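You operate a simulated robot arm through the tools that you are given. There is no shell and no other tool. Be economical: measure what you need, move in short steps, check, and stop when the job is done.

You are at the controls of a simulated robot arm. One attempt, no reset.

TASK
Fetch the red based coil and stand it on top of the orange box.

Only the result counts: the job must be done as asked and must still hold three seconds after the hand-in. Knocking over, shifting, dropping, spilling or breaking anything else fails it.

THE ROBOT
A 6-joint arm with a two-finger parallel gripper, fixed in place. Base frame: the origin is at the foot of the arm, x ahead of it, y to its left, z up; the work surface is at about z = 0. Lengths are in mm, angles in degrees, forces in N, time in s.
With the tool pointing down near the work surface it reaches from about 160 to 420 mm from the base axis. Its first joint turns from -66.0 to 66.0 degrees. Payload 1.57 kg.
The TCP is the grasp point between the finger pads, 30 mm short of the fingertips. In the tool frame z runs along the fingers and y along their closing line. Largest opening 80 mm; finger width 17, thickness 12; the body of the gripper, 40 by 82 mm, starts 80 mm behind the TCP.
Orientation is told as [roll, pitch, yaw] about the base's x, y, z axes, in that order, counted from this pose: with the fingers straight down and closing along the base's y, the tool's x points along the base's -x, its y along +y and its z along -z.

THE INTERFACE
- The arm moves only by the tool drive_tool. Its argument "steps" is a list of rows, each an object of numbers (a shift or turn left out is 0, a gripper value left out holds the last): "tx", "ty", "tz": the shift along the tool's x, y, z in mm; "wx", "wy", "wz": the turn, a rotation vector about the tool's x, y, z in degrees; "jaw": the finger opening in mm, from 0 to 80. In form: [{"tx": .., "ty": .., "tz": .., "wx": .., "wy": .., "wz": .., "jaw": ..}, ...]. A call has 1 to 20 rows; each row shifts and turns the commanded pose from where the row before left it, along the tool's axes as they then stand. Rows are played at 5 a second. More than 50 mm and 8.6 degrees between two rows, or a gripper value outside its range, and nothing of the call is played. Where a pose cannot be reached the arm comes as near as it can. A force on the tool above 40 N (or 10 N above the force at the start of the call, whichever is more), or a blocked arm, ends the call early, and 0.2 s more pass. Each finger travels about 153 mm/s and halts on what it meets, pressing with about 25 N; the grip force reading is that of the motor and also rises with nothing between the fingers. The clock runs only during rows and for 0.2 s after the last one: add rows that do not move to give the fingers time. It gives the time, the measured TCP pose, the force on the tool (base axes), the opening and the grip force at its end, in the units of the frame above (readings bear some noise), and new pictures: "pictures" is both (left out), scene, wrist or none.
- Cameras (640 x 400 px; columns grow to the right, rows downward): "scene" is fixed at [69.9, -342.4, 425.2]; the picture's right is [0.63, -0.78, 0.00], its down [-0.44, -0.36, -0.82] and it looks along [0.64, 0.52, -0.57] (base axes); focal length 257 px, centre (320, 200). "wrist" rides on the gripper at [-32, 0, -78] in the tool frame; the picture's right is [0.00, -1.00, 0.00], its down [0.97, 0.00, -0.24] and it looks along [0.24, 0.00, 0.97] (tool axes); focal length 218 px, centre (320, 200). There is no depth. A picture from a camera that has moved, and an enlarged one, comes with that camera's place and axes in the base frame and with its lens.
- zoom(camera, box): a new picture of the part [left, top, right, bottom] of that camera's present view, enlarged. The clock stands still meanwhile.
- sign_off(): hands the job in; it is judged then, once.

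Go step by step. Nothing tells you positions but the pictures and the camera data: compare them with the known pose of the tool, close in by small moves and look again before you grip or let go. The budget is 90 turns and 150 pictures, counting those below and the enlarged ones. Unless the task says otherwise, let go and move clear before handing in, and close with one line.

The tools are called after "Call:" as name(argument=value, ...) on one line, values as JSON. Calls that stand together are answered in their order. drive_tool: Moves the arm, as the interface text tells. Its arguments: {"type":"object","properties":{"steps":{"type":"array"},"pictures":{"type":"string","enum":["both","scene","wrist","none"]}},"required":["steps"]} The other tools are called the same way: zoom (camera, box) takes an enlarged picture of a part of a camera's view; sign_off () hands the job in.

At the start:

```text
time_s: 0.0
tcp_pos: [197.7, -118.3, 260.4]
ee_rot: [-0.1, -0.1, 0.0]
ft_force: [-0.5, 0.2, -0.3]
opening: 79.9
finger_force: 0.0
```

scene: 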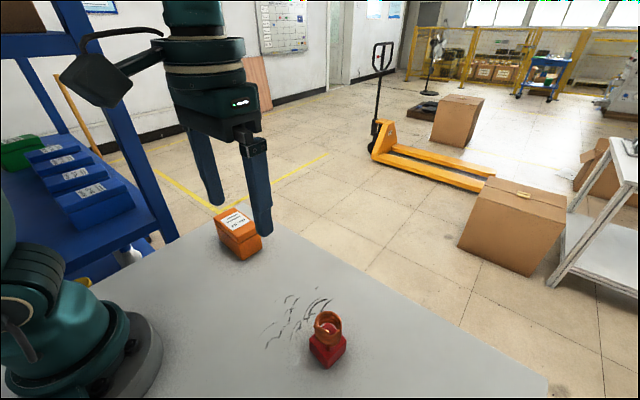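
wrist: 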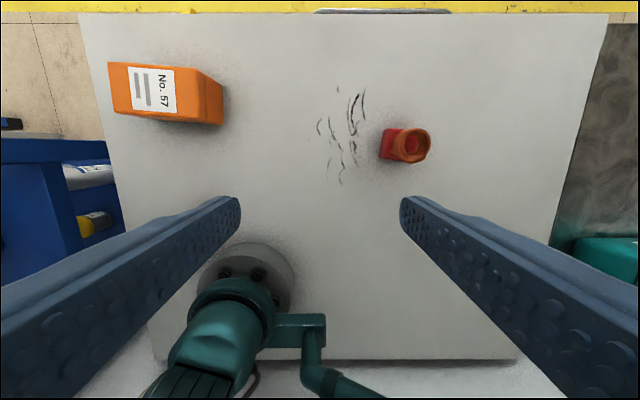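

I see the red-based coil near (230, -235) and the orange box near (290, 65). I'll zoom in to measure both more precisely.

Call:
zoom(camera="scene", box=[280, 290, 376, 380])

Call:
zoom(camera="wrist", box=[360, 110, 456, 180])

Call:
zoom(camera="scene", box=[196, 195, 280, 270])

Call:
zoom(camera="wrist", box=[90, 50, 240, 140])

```text
4.44 times, centred on (328, 335) of scene
camera zoom: at [69.9, -342.4, 425.2], right [0.63, -0.78, 0.0], down [-0.44, -0.36, -0.82], along [0.64, 0.52, -0.57], focal length 1141 px, centre (284, -400)
```

zoom: 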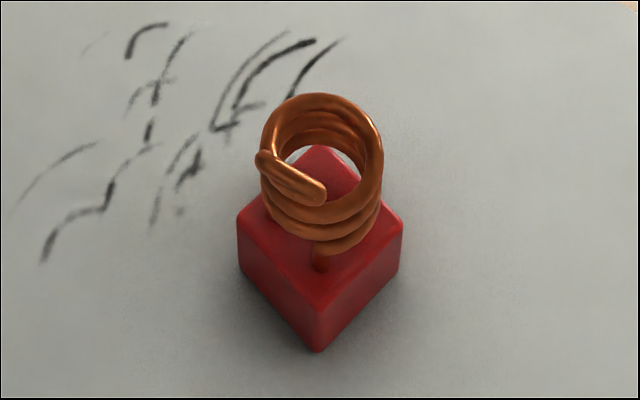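

```text
5.71 times, centred on (408, 145) of wrist
camera zoom: at [228.3, -119.6, 339.3], right [0.0, -1.0, 0.0], down [-0.97, 0.0, 0.24], along [-0.24, 0.0, -0.97], focal length 1247 px, centre (-183, 514)
```

zoom: 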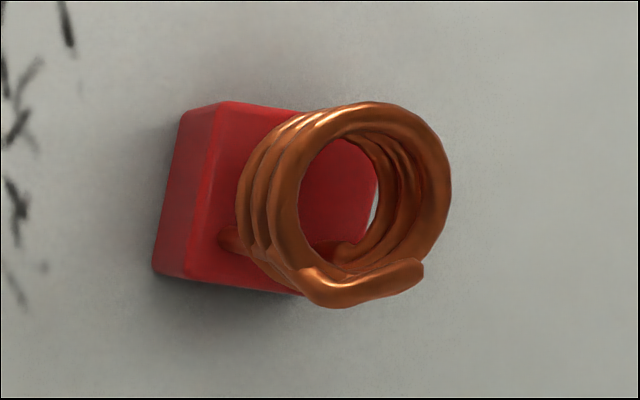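

```text
5.33 times, centred on (238, 232) of scene
camera zoom: at [69.9, -342.4, 425.2], right [0.63, -0.78, 0.0], down [-0.44, -0.36, -0.82], along [0.64, 0.52, -0.57], focal length 1369 px, centre (757, 27)
```

zoom: 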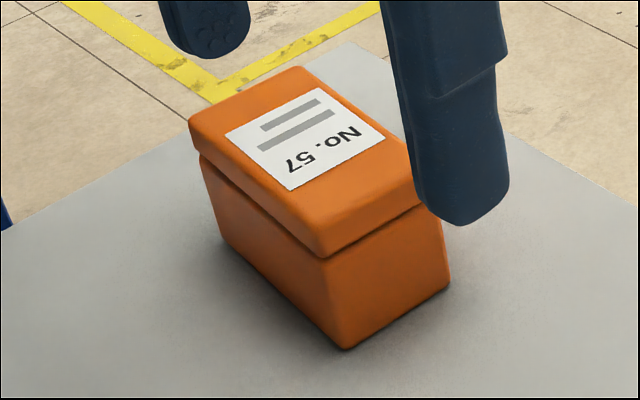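

```text
4.27 times, centred on (165, 95) of wrist
camera zoom: at [228.3, -119.6, 339.3], right [0.0, -1.0, 0.0], down [-0.97, 0.0, 0.24], along [-0.24, 0.0, -0.97], focal length 931 px, centre (981, 648)
```

zoom: 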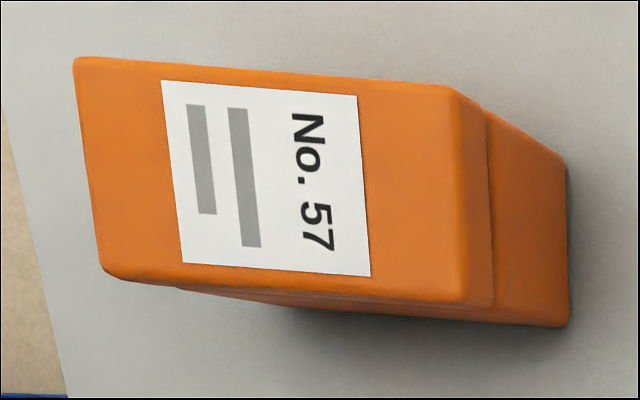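

The coil's base is about a 40 mm square, 30 mm tall, centred near (231, -230) with yaw about -7.5°, and the coil top is at about 78. The box top is at z≈69, centred near (289, 69), about 52 x 97. Next I'll move above the coil and look again.

Call:
drive_tool(steps=[{"tx": -11, "ty": -38, "tz": 20}, {"tx": -11, "ty": -38, "tz": 20}, {"tx": -11, "ty": -37, "tz": 20}, {"wz": 7.5}, {}])

```text
time_s: 1.2
tcp_pos: [230.1, -231.2, 200.4]
ee_rot: [-0.1, -0.1, -7.6]
ft_force: [0.1, -0.6, -1.0]
opening: 79.9
finger_force: 0.1
camera wrist: at [260.9, -236.6, 278.8], right [-0.13, -0.99, 0.0], down [-0.96, 0.13, 0.24], along [-0.24, 0.03, -0.97], focal length 218 px, centre (320, 200)
```

scene: 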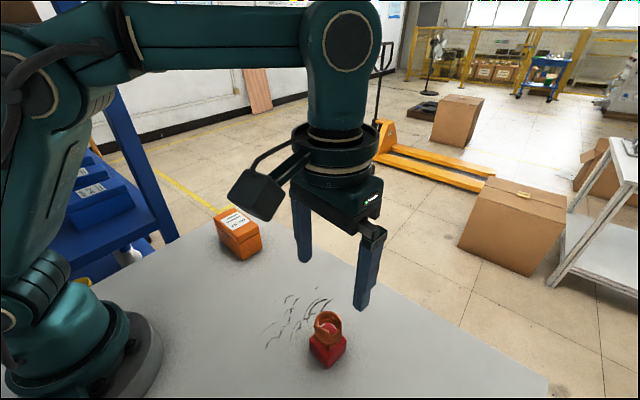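
wrist: 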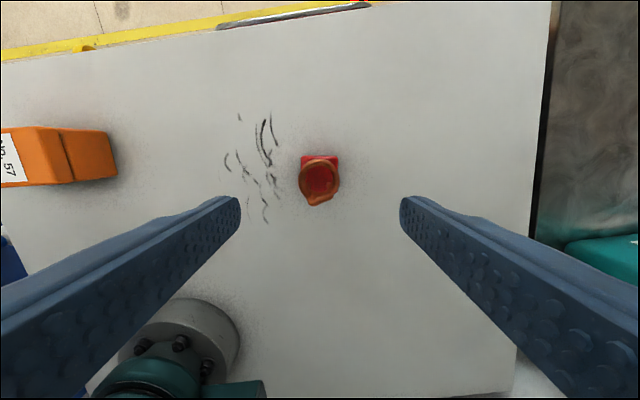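

Call:
zoom(camera="wrist", box=[272, 140, 368, 220])

```text
5.00 times, centred on (320, 180) of wrist
camera zoom: at [260.9, -236.6, 278.8], right [-0.13, -0.99, 0.0], down [-0.96, 0.13, 0.24], along [-0.24, 0.03, -0.97], focal length 1091 px, centre (320, 300)
```

zoom: 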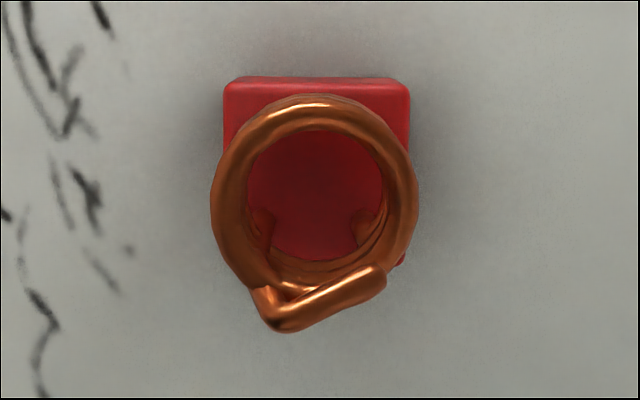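

The tool is aligned with the base in yaw and centred to within about 1 mm. I'll descend in steps with the jaws open.

Call:
drive_tool(steps=[{"tx": 1.5, "tz": 35}, {"tz": 35}, {"tz": 30}, {"tz": 25}, {}])

Call:
zoom(camera="scene", box=[248, 270, 408, 390])

```text
time_s: 2.4
tcp_pos: [228.4, -231.4, 74.8]
ee_rot: [-0.2, -0.1, -7.5]
ft_force: [0.3, -1.2, 0.3]
opening: 79.8
finger_force: 0.1
camera wrist: at [260.0, -236.8, 154.2], right [-0.13, -0.99, 0.0], down [-0.96, 0.13, 0.24], along [-0.24, 0.03, -0.97], focal length 218 px, centre (320, 200)
```

scene: 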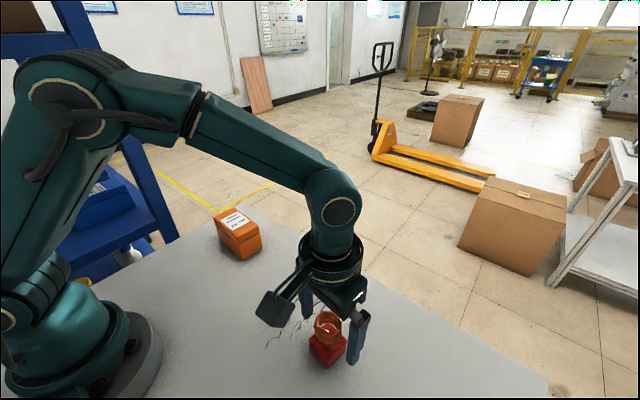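
wrist: 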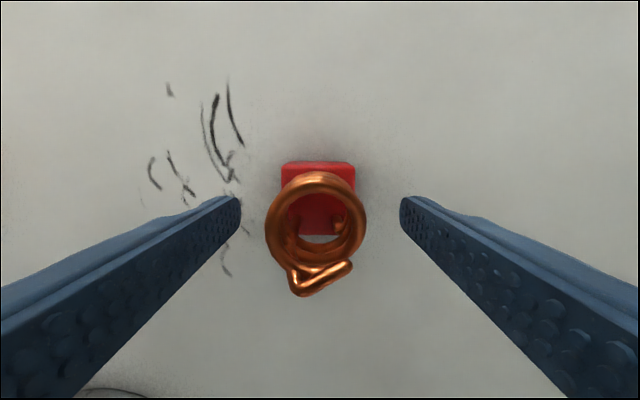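

```text
3.33 times, centred on (328, 330) of scene
camera zoom: at [69.9, -342.4, 425.2], right [0.63, -0.78, 0.0], down [-0.44, -0.36, -0.82], along [0.64, 0.52, -0.57], focal length 856 px, centre (293, -233)
```

zoom: 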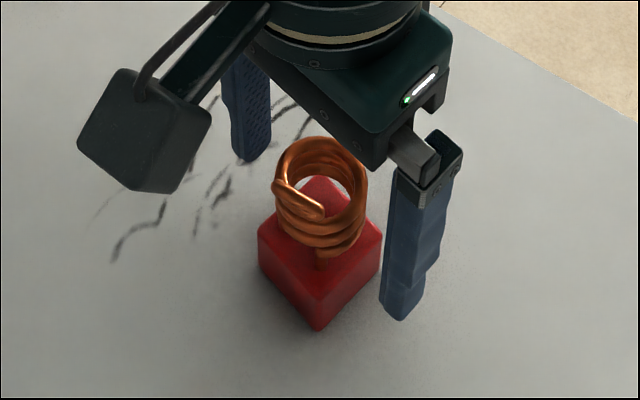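

Coil and base sit between the fingers with clearance on both sides. I'll descend to TCP z≈36 and check.

Call:
drive_tool(steps=[{"tz": 20}, {"tz": 18}, {}])

Call:
zoom(camera="scene", box=[248, 270, 408, 390])

```text
time_s: 3.2
tcp_pos: [227.8, -231.0, 37.6]
ee_rot: [0.0, -0.1, -7.4]
ft_force: [0.6, -0.3, 0.5]
opening: 80.1
finger_force: 0.0
camera wrist: at [259.9, -236.7, 115.9], right [-0.13, -0.99, 0.0], down [-0.96, 0.13, 0.24], along [-0.24, 0.03, -0.97], focal length 218 px, centre (320, 200)
```

scene: 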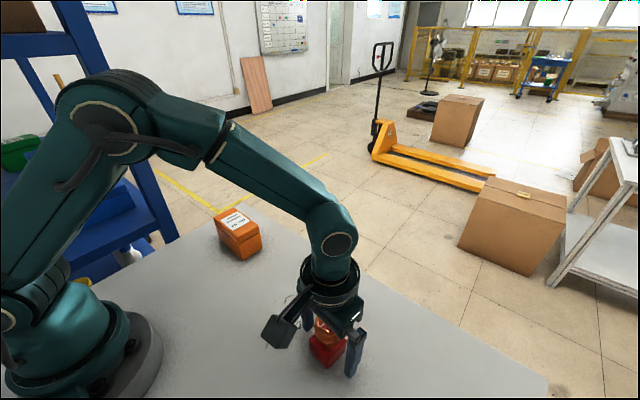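
wrist: 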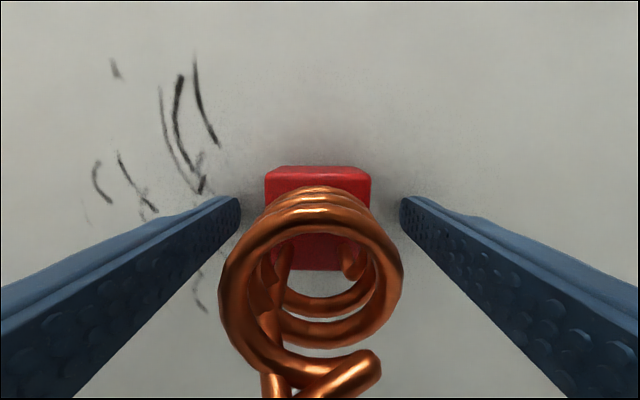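

```text
3.33 times, centred on (328, 330) of scene
camera zoom: at [69.9, -342.4, 425.2], right [0.63, -0.78, 0.0], down [-0.44, -0.36, -0.82], along [0.64, 0.52, -0.57], focal length 856 px, centre (293, -233)
```

zoom: 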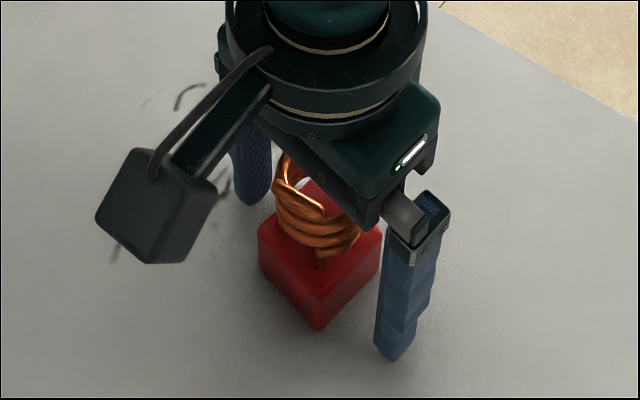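

The base sits squarely between the fingers. I'll lower 3 mm and close in stages.

Call:
drive_tool(steps=[{"tz": 3}, {"jaw": 60}, {"jaw": 48}, {"jaw": 44}, {"jaw": 41}, {"jaw": 38}, {"jaw": 34}, {}])

Call:
zoom(camera="scene", box=[248, 270, 408, 390])

```text
time_s: 5.0
tcp_pos: [229.8, -231.0, 35.0]
ee_rot: [-0.2, 0.0, -7.6]
ft_force: [0.3, -0.4, 0.0]
opening: 41.5
finger_force: 25.1
camera wrist: at [259.9, -236.8, 113.3], right [-0.13, -0.99, 0.0], down [-0.96, 0.13, 0.24], along [-0.24, 0.03, -0.97], focal length 218 px, centre (320, 200)
```

scene: 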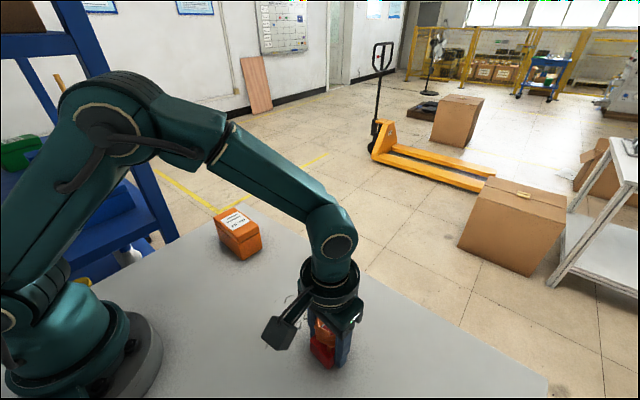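
wrist: 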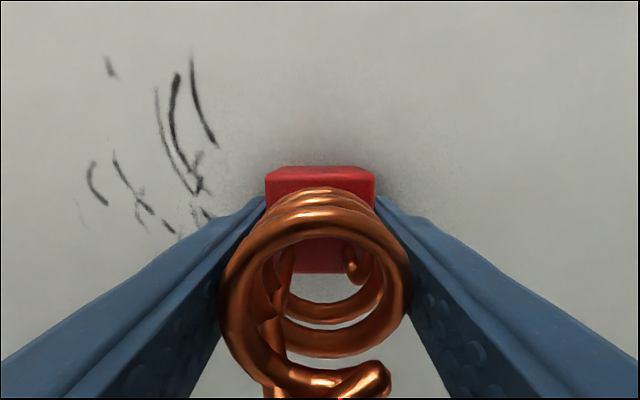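

```text
3.33 times, centred on (328, 330) of scene
camera zoom: at [69.9, -342.4, 425.2], right [0.63, -0.78, 0.0], down [-0.44, -0.36, -0.82], along [0.64, 0.52, -0.57], focal length 856 px, centre (293, -233)
```

zoom: 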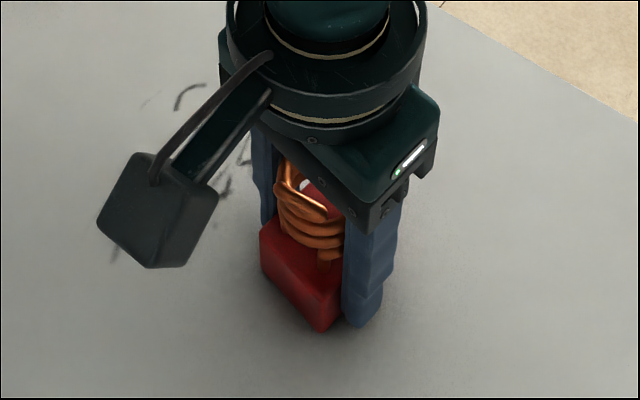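

Grip is firm at 41.5 mm with the base upright. Next I'll lift straight up.

Call:
drive_tool(steps=[{"tz": -5}, {"tz": -15}, {"tz": -30}, {"tz": -35}, {"tz": -35}, {"tz": -25}, {}])

Call:
zoom(camera="scene", box=[248, 190, 408, 310])

```text
time_s: 6.6
tcp_pos: [228.6, -230.7, 179.4]
ee_rot: [-0.1, -0.1, -7.5]
ft_force: [0.3, -0.1, -1.8]
opening: 41.9
finger_force: 24.5
camera wrist: at [259.5, -236.7, 258.4], right [-0.13, -0.99, 0.0], down [-0.96, 0.13, 0.24], along [-0.24, 0.03, -0.97], focal length 218 px, centre (320, 200)
```

scene: 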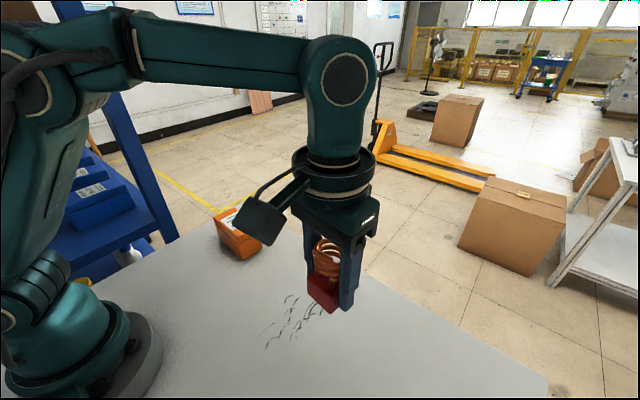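
wrist: 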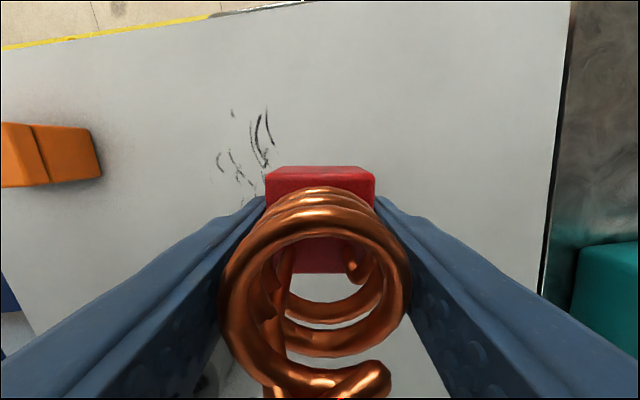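

```text
3.33 times, centred on (328, 250) of scene
camera zoom: at [69.9, -342.4, 425.2], right [0.63, -0.78, 0.0], down [-0.44, -0.36, -0.82], along [0.64, 0.52, -0.57], focal length 856 px, centre (293, 33)
```

zoom: 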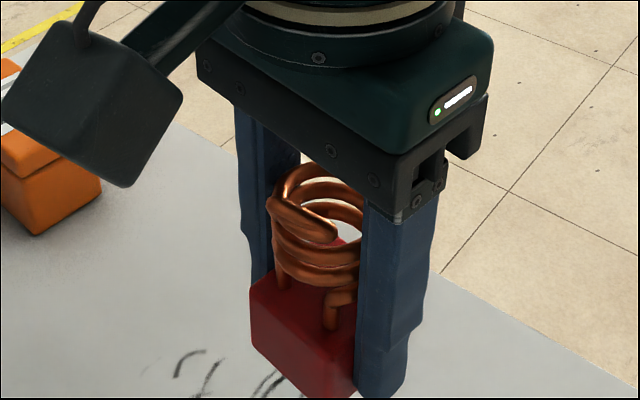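

The coil is held level and upright. I'll carry it high toward the box and stop short to remeasure the box.

Call:
drive_tool(steps=[{"wz": -2.3}, {"tx": -4, "ty": 15}, {"tx": -4, "ty": 30}, {"tx": -4, "ty": 35}, {"tx": -4, "ty": 35}, {"tx": -4, "ty": 35}, {"tx": -4, "ty": 30}, {"tx": -3, "ty": 15}, {}])

Call:
zoom(camera="wrist", box=[90, 60, 290, 260])

```text
time_s: 8.6
tcp_pos: [272.9, -39.5, 179.9]
ee_rot: [-0.1, -0.1, -5.2]
ft_force: [0.3, -0.1, -1.9]
opening: 41.8
finger_force: 25.3
camera wrist: at [304.1, -43.1, 258.2], right [-0.09, -1.0, 0.0], down [-0.97, 0.09, 0.24], along [-0.24, 0.02, -0.97], focal length 218 px, centre (320, 200)
```

scene: 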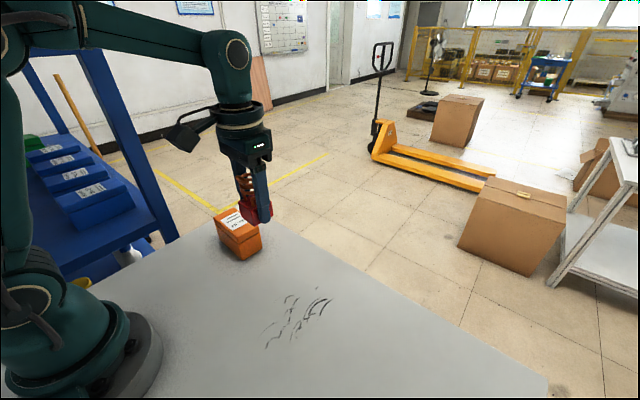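
wrist: 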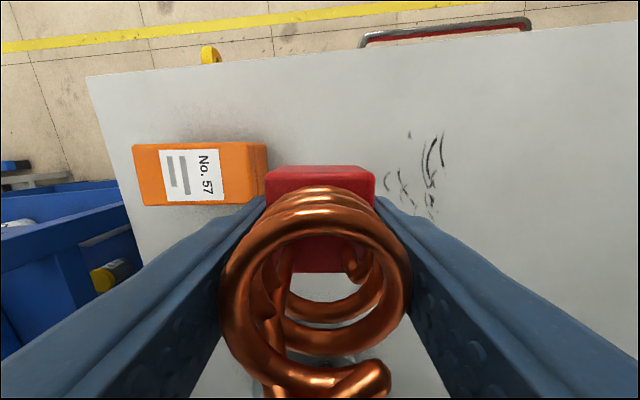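

```text
2.00 times, centred on (190, 160) of wrist
camera zoom: at [304.1, -43.1, 258.2], right [-0.09, -1.0, 0.0], down [-0.97, 0.09, 0.24], along [-0.24, 0.02, -0.97], focal length 436 px, centre (580, 280)
```

zoom: 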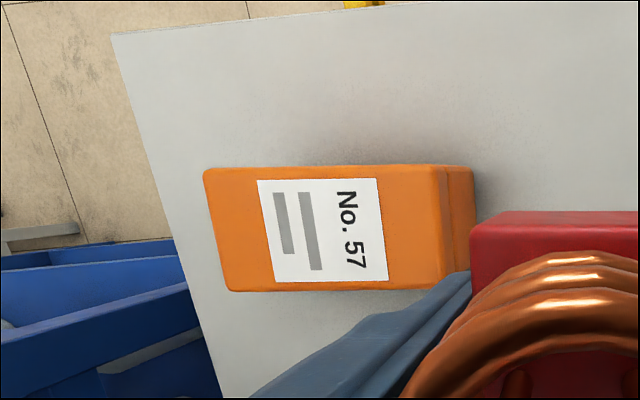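

The remeasured box top centre is (289, 69) with yaw about -4.2°, and the held block is centred on the TCP. I'll move over the centre and lower to a hover.

Call:
drive_tool(steps=[{"wz": -1}, {"tx": -2, "ty": 25}, {"tx": -2, "ty": 30}, {"tx": -2.5, "ty": 30}, {"tx": -2, "ty": 25}, {}, {"tz": 20}, {"tz": 20}, {"tz": 12}, {}])

Call:
zoom(camera="scene", box=[176, 150, 304, 270])

```text
time_s: 10.8
tcp_pos: [291.3, 70.3, 127.4]
ee_rot: [-0.1, 0.0, -4.2]
ft_force: [0.6, 0.3, -2.4]
opening: 41.6
finger_force: 25.1
camera wrist: at [321.2, 65.8, 205.9], right [-0.07, -1.0, 0.0], down [-0.97, 0.07, 0.24], along [-0.24, 0.02, -0.97], focal length 218 px, centre (320, 200)
```

scene: 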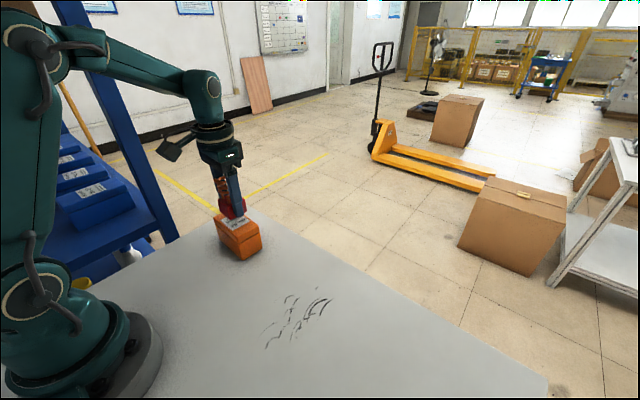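
wrist: 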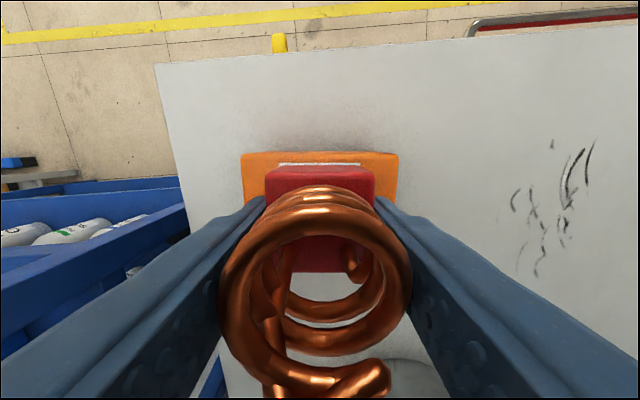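

```text
3.33 times, centred on (240, 210) of scene
camera zoom: at [69.9, -342.4, 425.2], right [0.63, -0.78, 0.0], down [-0.44, -0.36, -0.82], along [0.64, 0.52, -0.57], focal length 856 px, centre (587, 167)
```

zoom: 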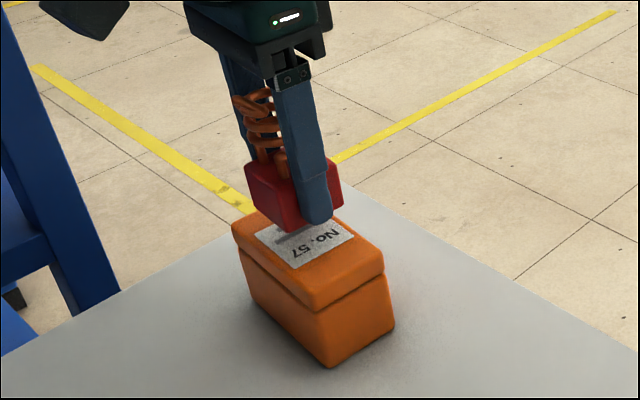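

The block is centred over the box in both pictures. Bottom of the base is about 23 mm above the lid, so I'll lower most of that and then look.

Call:
drive_tool(steps=[{"tz": 10}, {"tz": 6}, {"tz": 2}, {}])

Call:
zoom(camera="scene", box=[196, 170, 284, 260])

```text
time_s: 11.8
tcp_pos: [290.3, 69.3, 109.9]
ee_rot: [-0.1, -0.2, -4.2]
ft_force: [-0.4, 0.7, -1.8]
opening: 41.3
finger_force: 25.2
camera wrist: at [321.2, 65.8, 188.4], right [-0.07, -1.0, 0.0], down [-0.97, 0.07, 0.24], along [-0.24, 0.02, -0.97], focal length 218 px, centre (320, 200)
```

scene: 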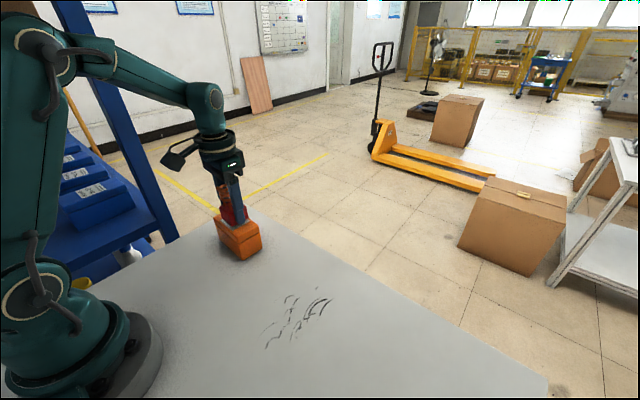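
wrist: 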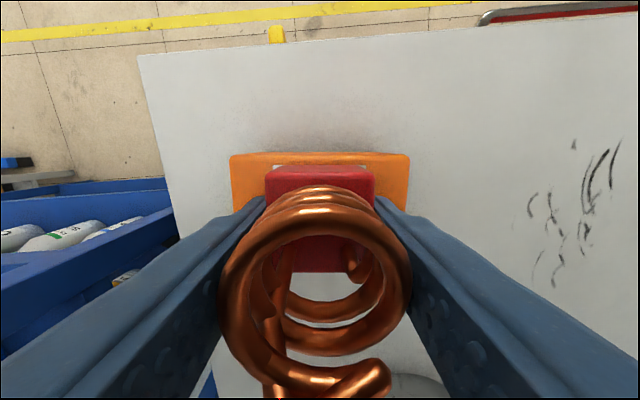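

```text
4.44 times, centred on (240, 215) of scene
camera zoom: at [69.9, -342.4, 425.2], right [0.63, -0.78, 0.0], down [-0.44, -0.36, -0.82], along [0.64, 0.52, -0.57], focal length 1141 px, centre (676, 133)
```

zoom: 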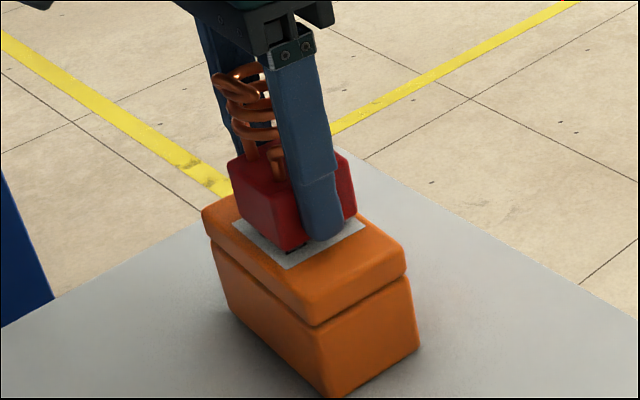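

Close to contact now. I'll lower in small steps while watching the force.

Call:
drive_tool(steps=[{"tz": 1}, {"tz": 1}, {"tz": 1}, {}], pictures="none")

```text
time_s: 12.8
tcp_pos: [290.2, 70.4, 106.6]
ee_rot: [-0.1, -0.1, -4.1]
ft_force: [0.6, -0.4, -2.1]
opening: 41.5
finger_force: 24.8
```

No contact yet, so I'll continue with 0.5–1 mm steps.

Call:
drive_tool(steps=[{"tz": 1}, {"tz": 0.5}, {}], pictures="none")

Call:
zoom(camera="scene", box=[216, 195, 272, 235])

```text
time_s: 13.6
tcp_pos: [290.2, 69.9, 104.8]
ee_rot: [-0.1, -0.1, -4.2]
ft_force: [-0.4, 0.4, -2.3]
opening: 41.6
finger_force: 25.3
```

```text
10.00 times, centred on (244, 215) of scene
camera zoom: at [69.9, -342.4, 425.2], right [0.63, -0.78, 0.0], down [-0.44, -0.36, -0.82], along [0.64, 0.52, -0.57], focal length 2566 px, centre (1080, 50)
```

zoom: 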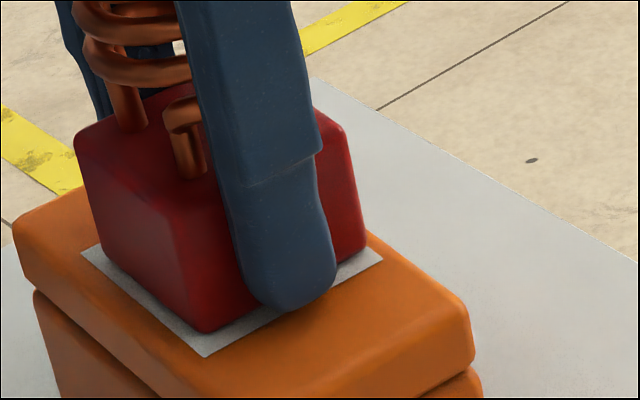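

Nearly touching, but the force is still unchanged. I'll keep going down in half-millimetre steps.

Call:
drive_tool(steps=[{"tz": 0.5}, {"tz": 0.5}, {}], pictures="none")

```text
time_s: 14.4
tcp_pos: [290.1, 69.7, 104.1]
ee_rot: [0.0, -0.2, -4.1]
ft_force: [-5.4, 2.4, 19.0]
opening: 41.6
finger_force: 25.1
```

Contact: the upward force is now about 20 N. I'll back off slightly to relieve the press, then check.

Call:
drive_tool(steps=[{"tz": -0.4}, {}], pictures="none")

```text
time_s: 15.0
tcp_pos: [288.9, 69.4, 104.6]
ee_rot: [-0.1, -0.3, -4.4]
ft_force: [-3.8, 1.8, 16.0]
opening: 41.3
finger_force: 25.4
```

Call:
drive_tool(steps=[{"tz": -0.4}, {}], pictures="none")

```text
time_s: 15.6
tcp_pos: [289.5, 69.8, 104.2]
ee_rot: [-0.1, -0.1, -4.1]
ft_force: [0.9, 0.7, 2.5]
opening: 41.8
finger_force: 25.1
```

The force is down to a light touch, so the base rests on the lid. I'll open the fingers gradually.

Call:
drive_tool(steps=[{"jaw": 42}, {"jaw": 44}, {"jaw": 48}, {"jaw": 56}, {"jaw": 66}, {"jaw": 76}, {}])

Call:
zoom(camera="scene", box=[196, 170, 284, 260])

```text
time_s: 17.2
tcp_pos: [288.4, 69.2, 104.3]
ee_rot: [-0.1, 0.0, -4.2]
ft_force: [0.8, -0.2, -0.4]
opening: 75.8
finger_force: 0.1
camera wrist: at [321.1, 66.0, 183.5], right [-0.07, -1.0, 0.0], down [-0.97, 0.07, 0.24], along [-0.24, 0.02, -0.97], focal length 218 px, centre (320, 200)
```

scene: 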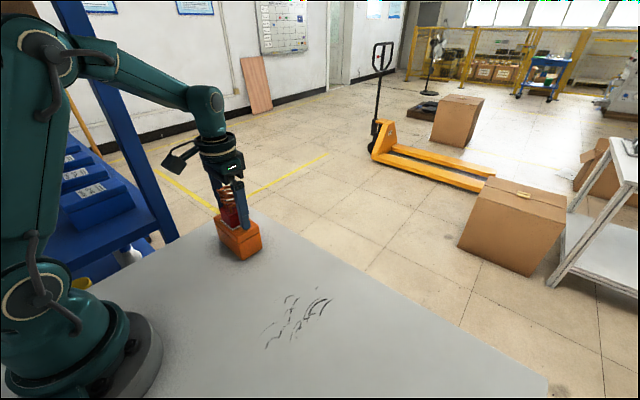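
wrist: 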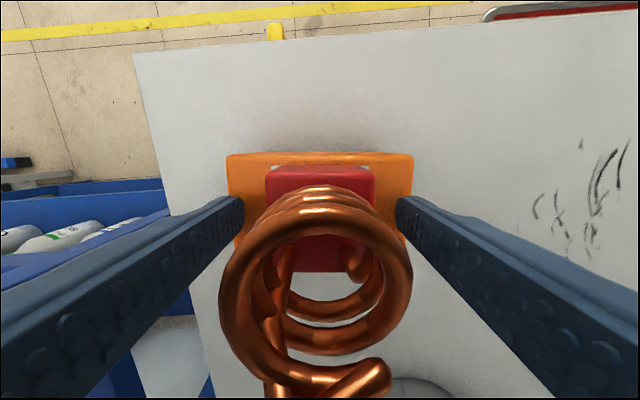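

```text
4.44 times, centred on (240, 215) of scene
camera zoom: at [69.9, -342.4, 425.2], right [0.63, -0.78, 0.0], down [-0.44, -0.36, -0.82], along [0.64, 0.52, -0.57], focal length 1141 px, centre (676, 133)
```

zoom: 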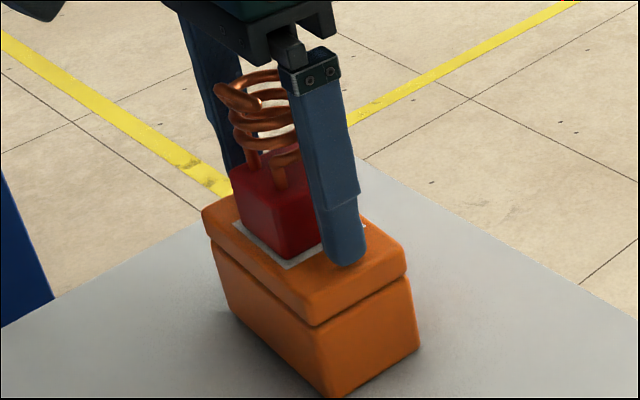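

The coil stands free between the open fingers. I'll raise the tool straight up and clear.

Call:
drive_tool(steps=[{"tz": -5}, {"tz": -15}, {"tz": -30}, {"tz": -35}, {"tz": -35}, {}, {}])

Call:
zoom(camera="scene", box=[196, 170, 284, 260])

```text
time_s: 18.8
tcp_pos: [289.7, 69.0, 224.8]
ee_rot: [-0.1, -0.2, -4.2]
ft_force: [-0.4, 0.2, -0.9]
opening: 76.3
finger_force: 0.0
camera wrist: at [319.9, 65.5, 303.7], right [-0.07, -1.0, 0.0], down [-0.97, 0.07, 0.24], along [-0.24, 0.02, -0.97], focal length 218 px, centre (320, 200)
```

scene: 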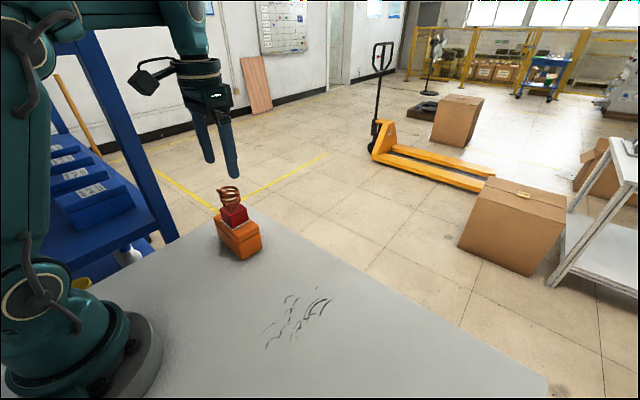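
wrist: 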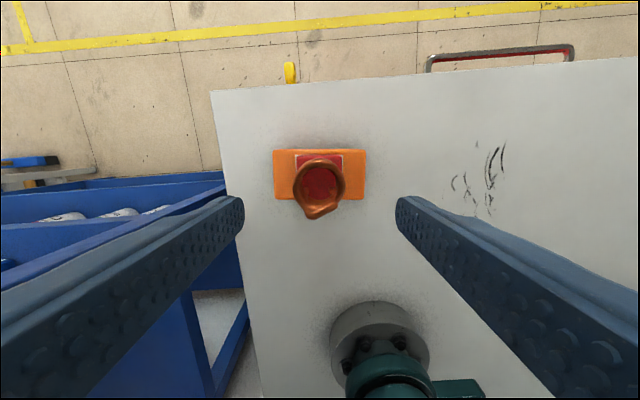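

```text
4.44 times, centred on (240, 215) of scene
camera zoom: at [69.9, -342.4, 425.2], right [0.63, -0.78, 0.0], down [-0.44, -0.36, -0.82], along [0.64, 0.52, -0.57], focal length 1141 px, centre (676, 133)
```

zoom: 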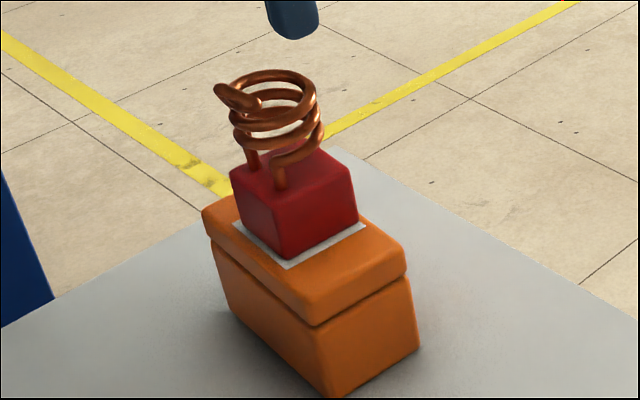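

The coil stands upright and centred on the orange box, the box hasn't visibly moved, and the gripper is clear. I'm handing in now.

Call:
sign_off()

```text
The job is handed in.
```

The red-based coil is standing upright on top of the orange box, and I moved the gripper clear before handing in.
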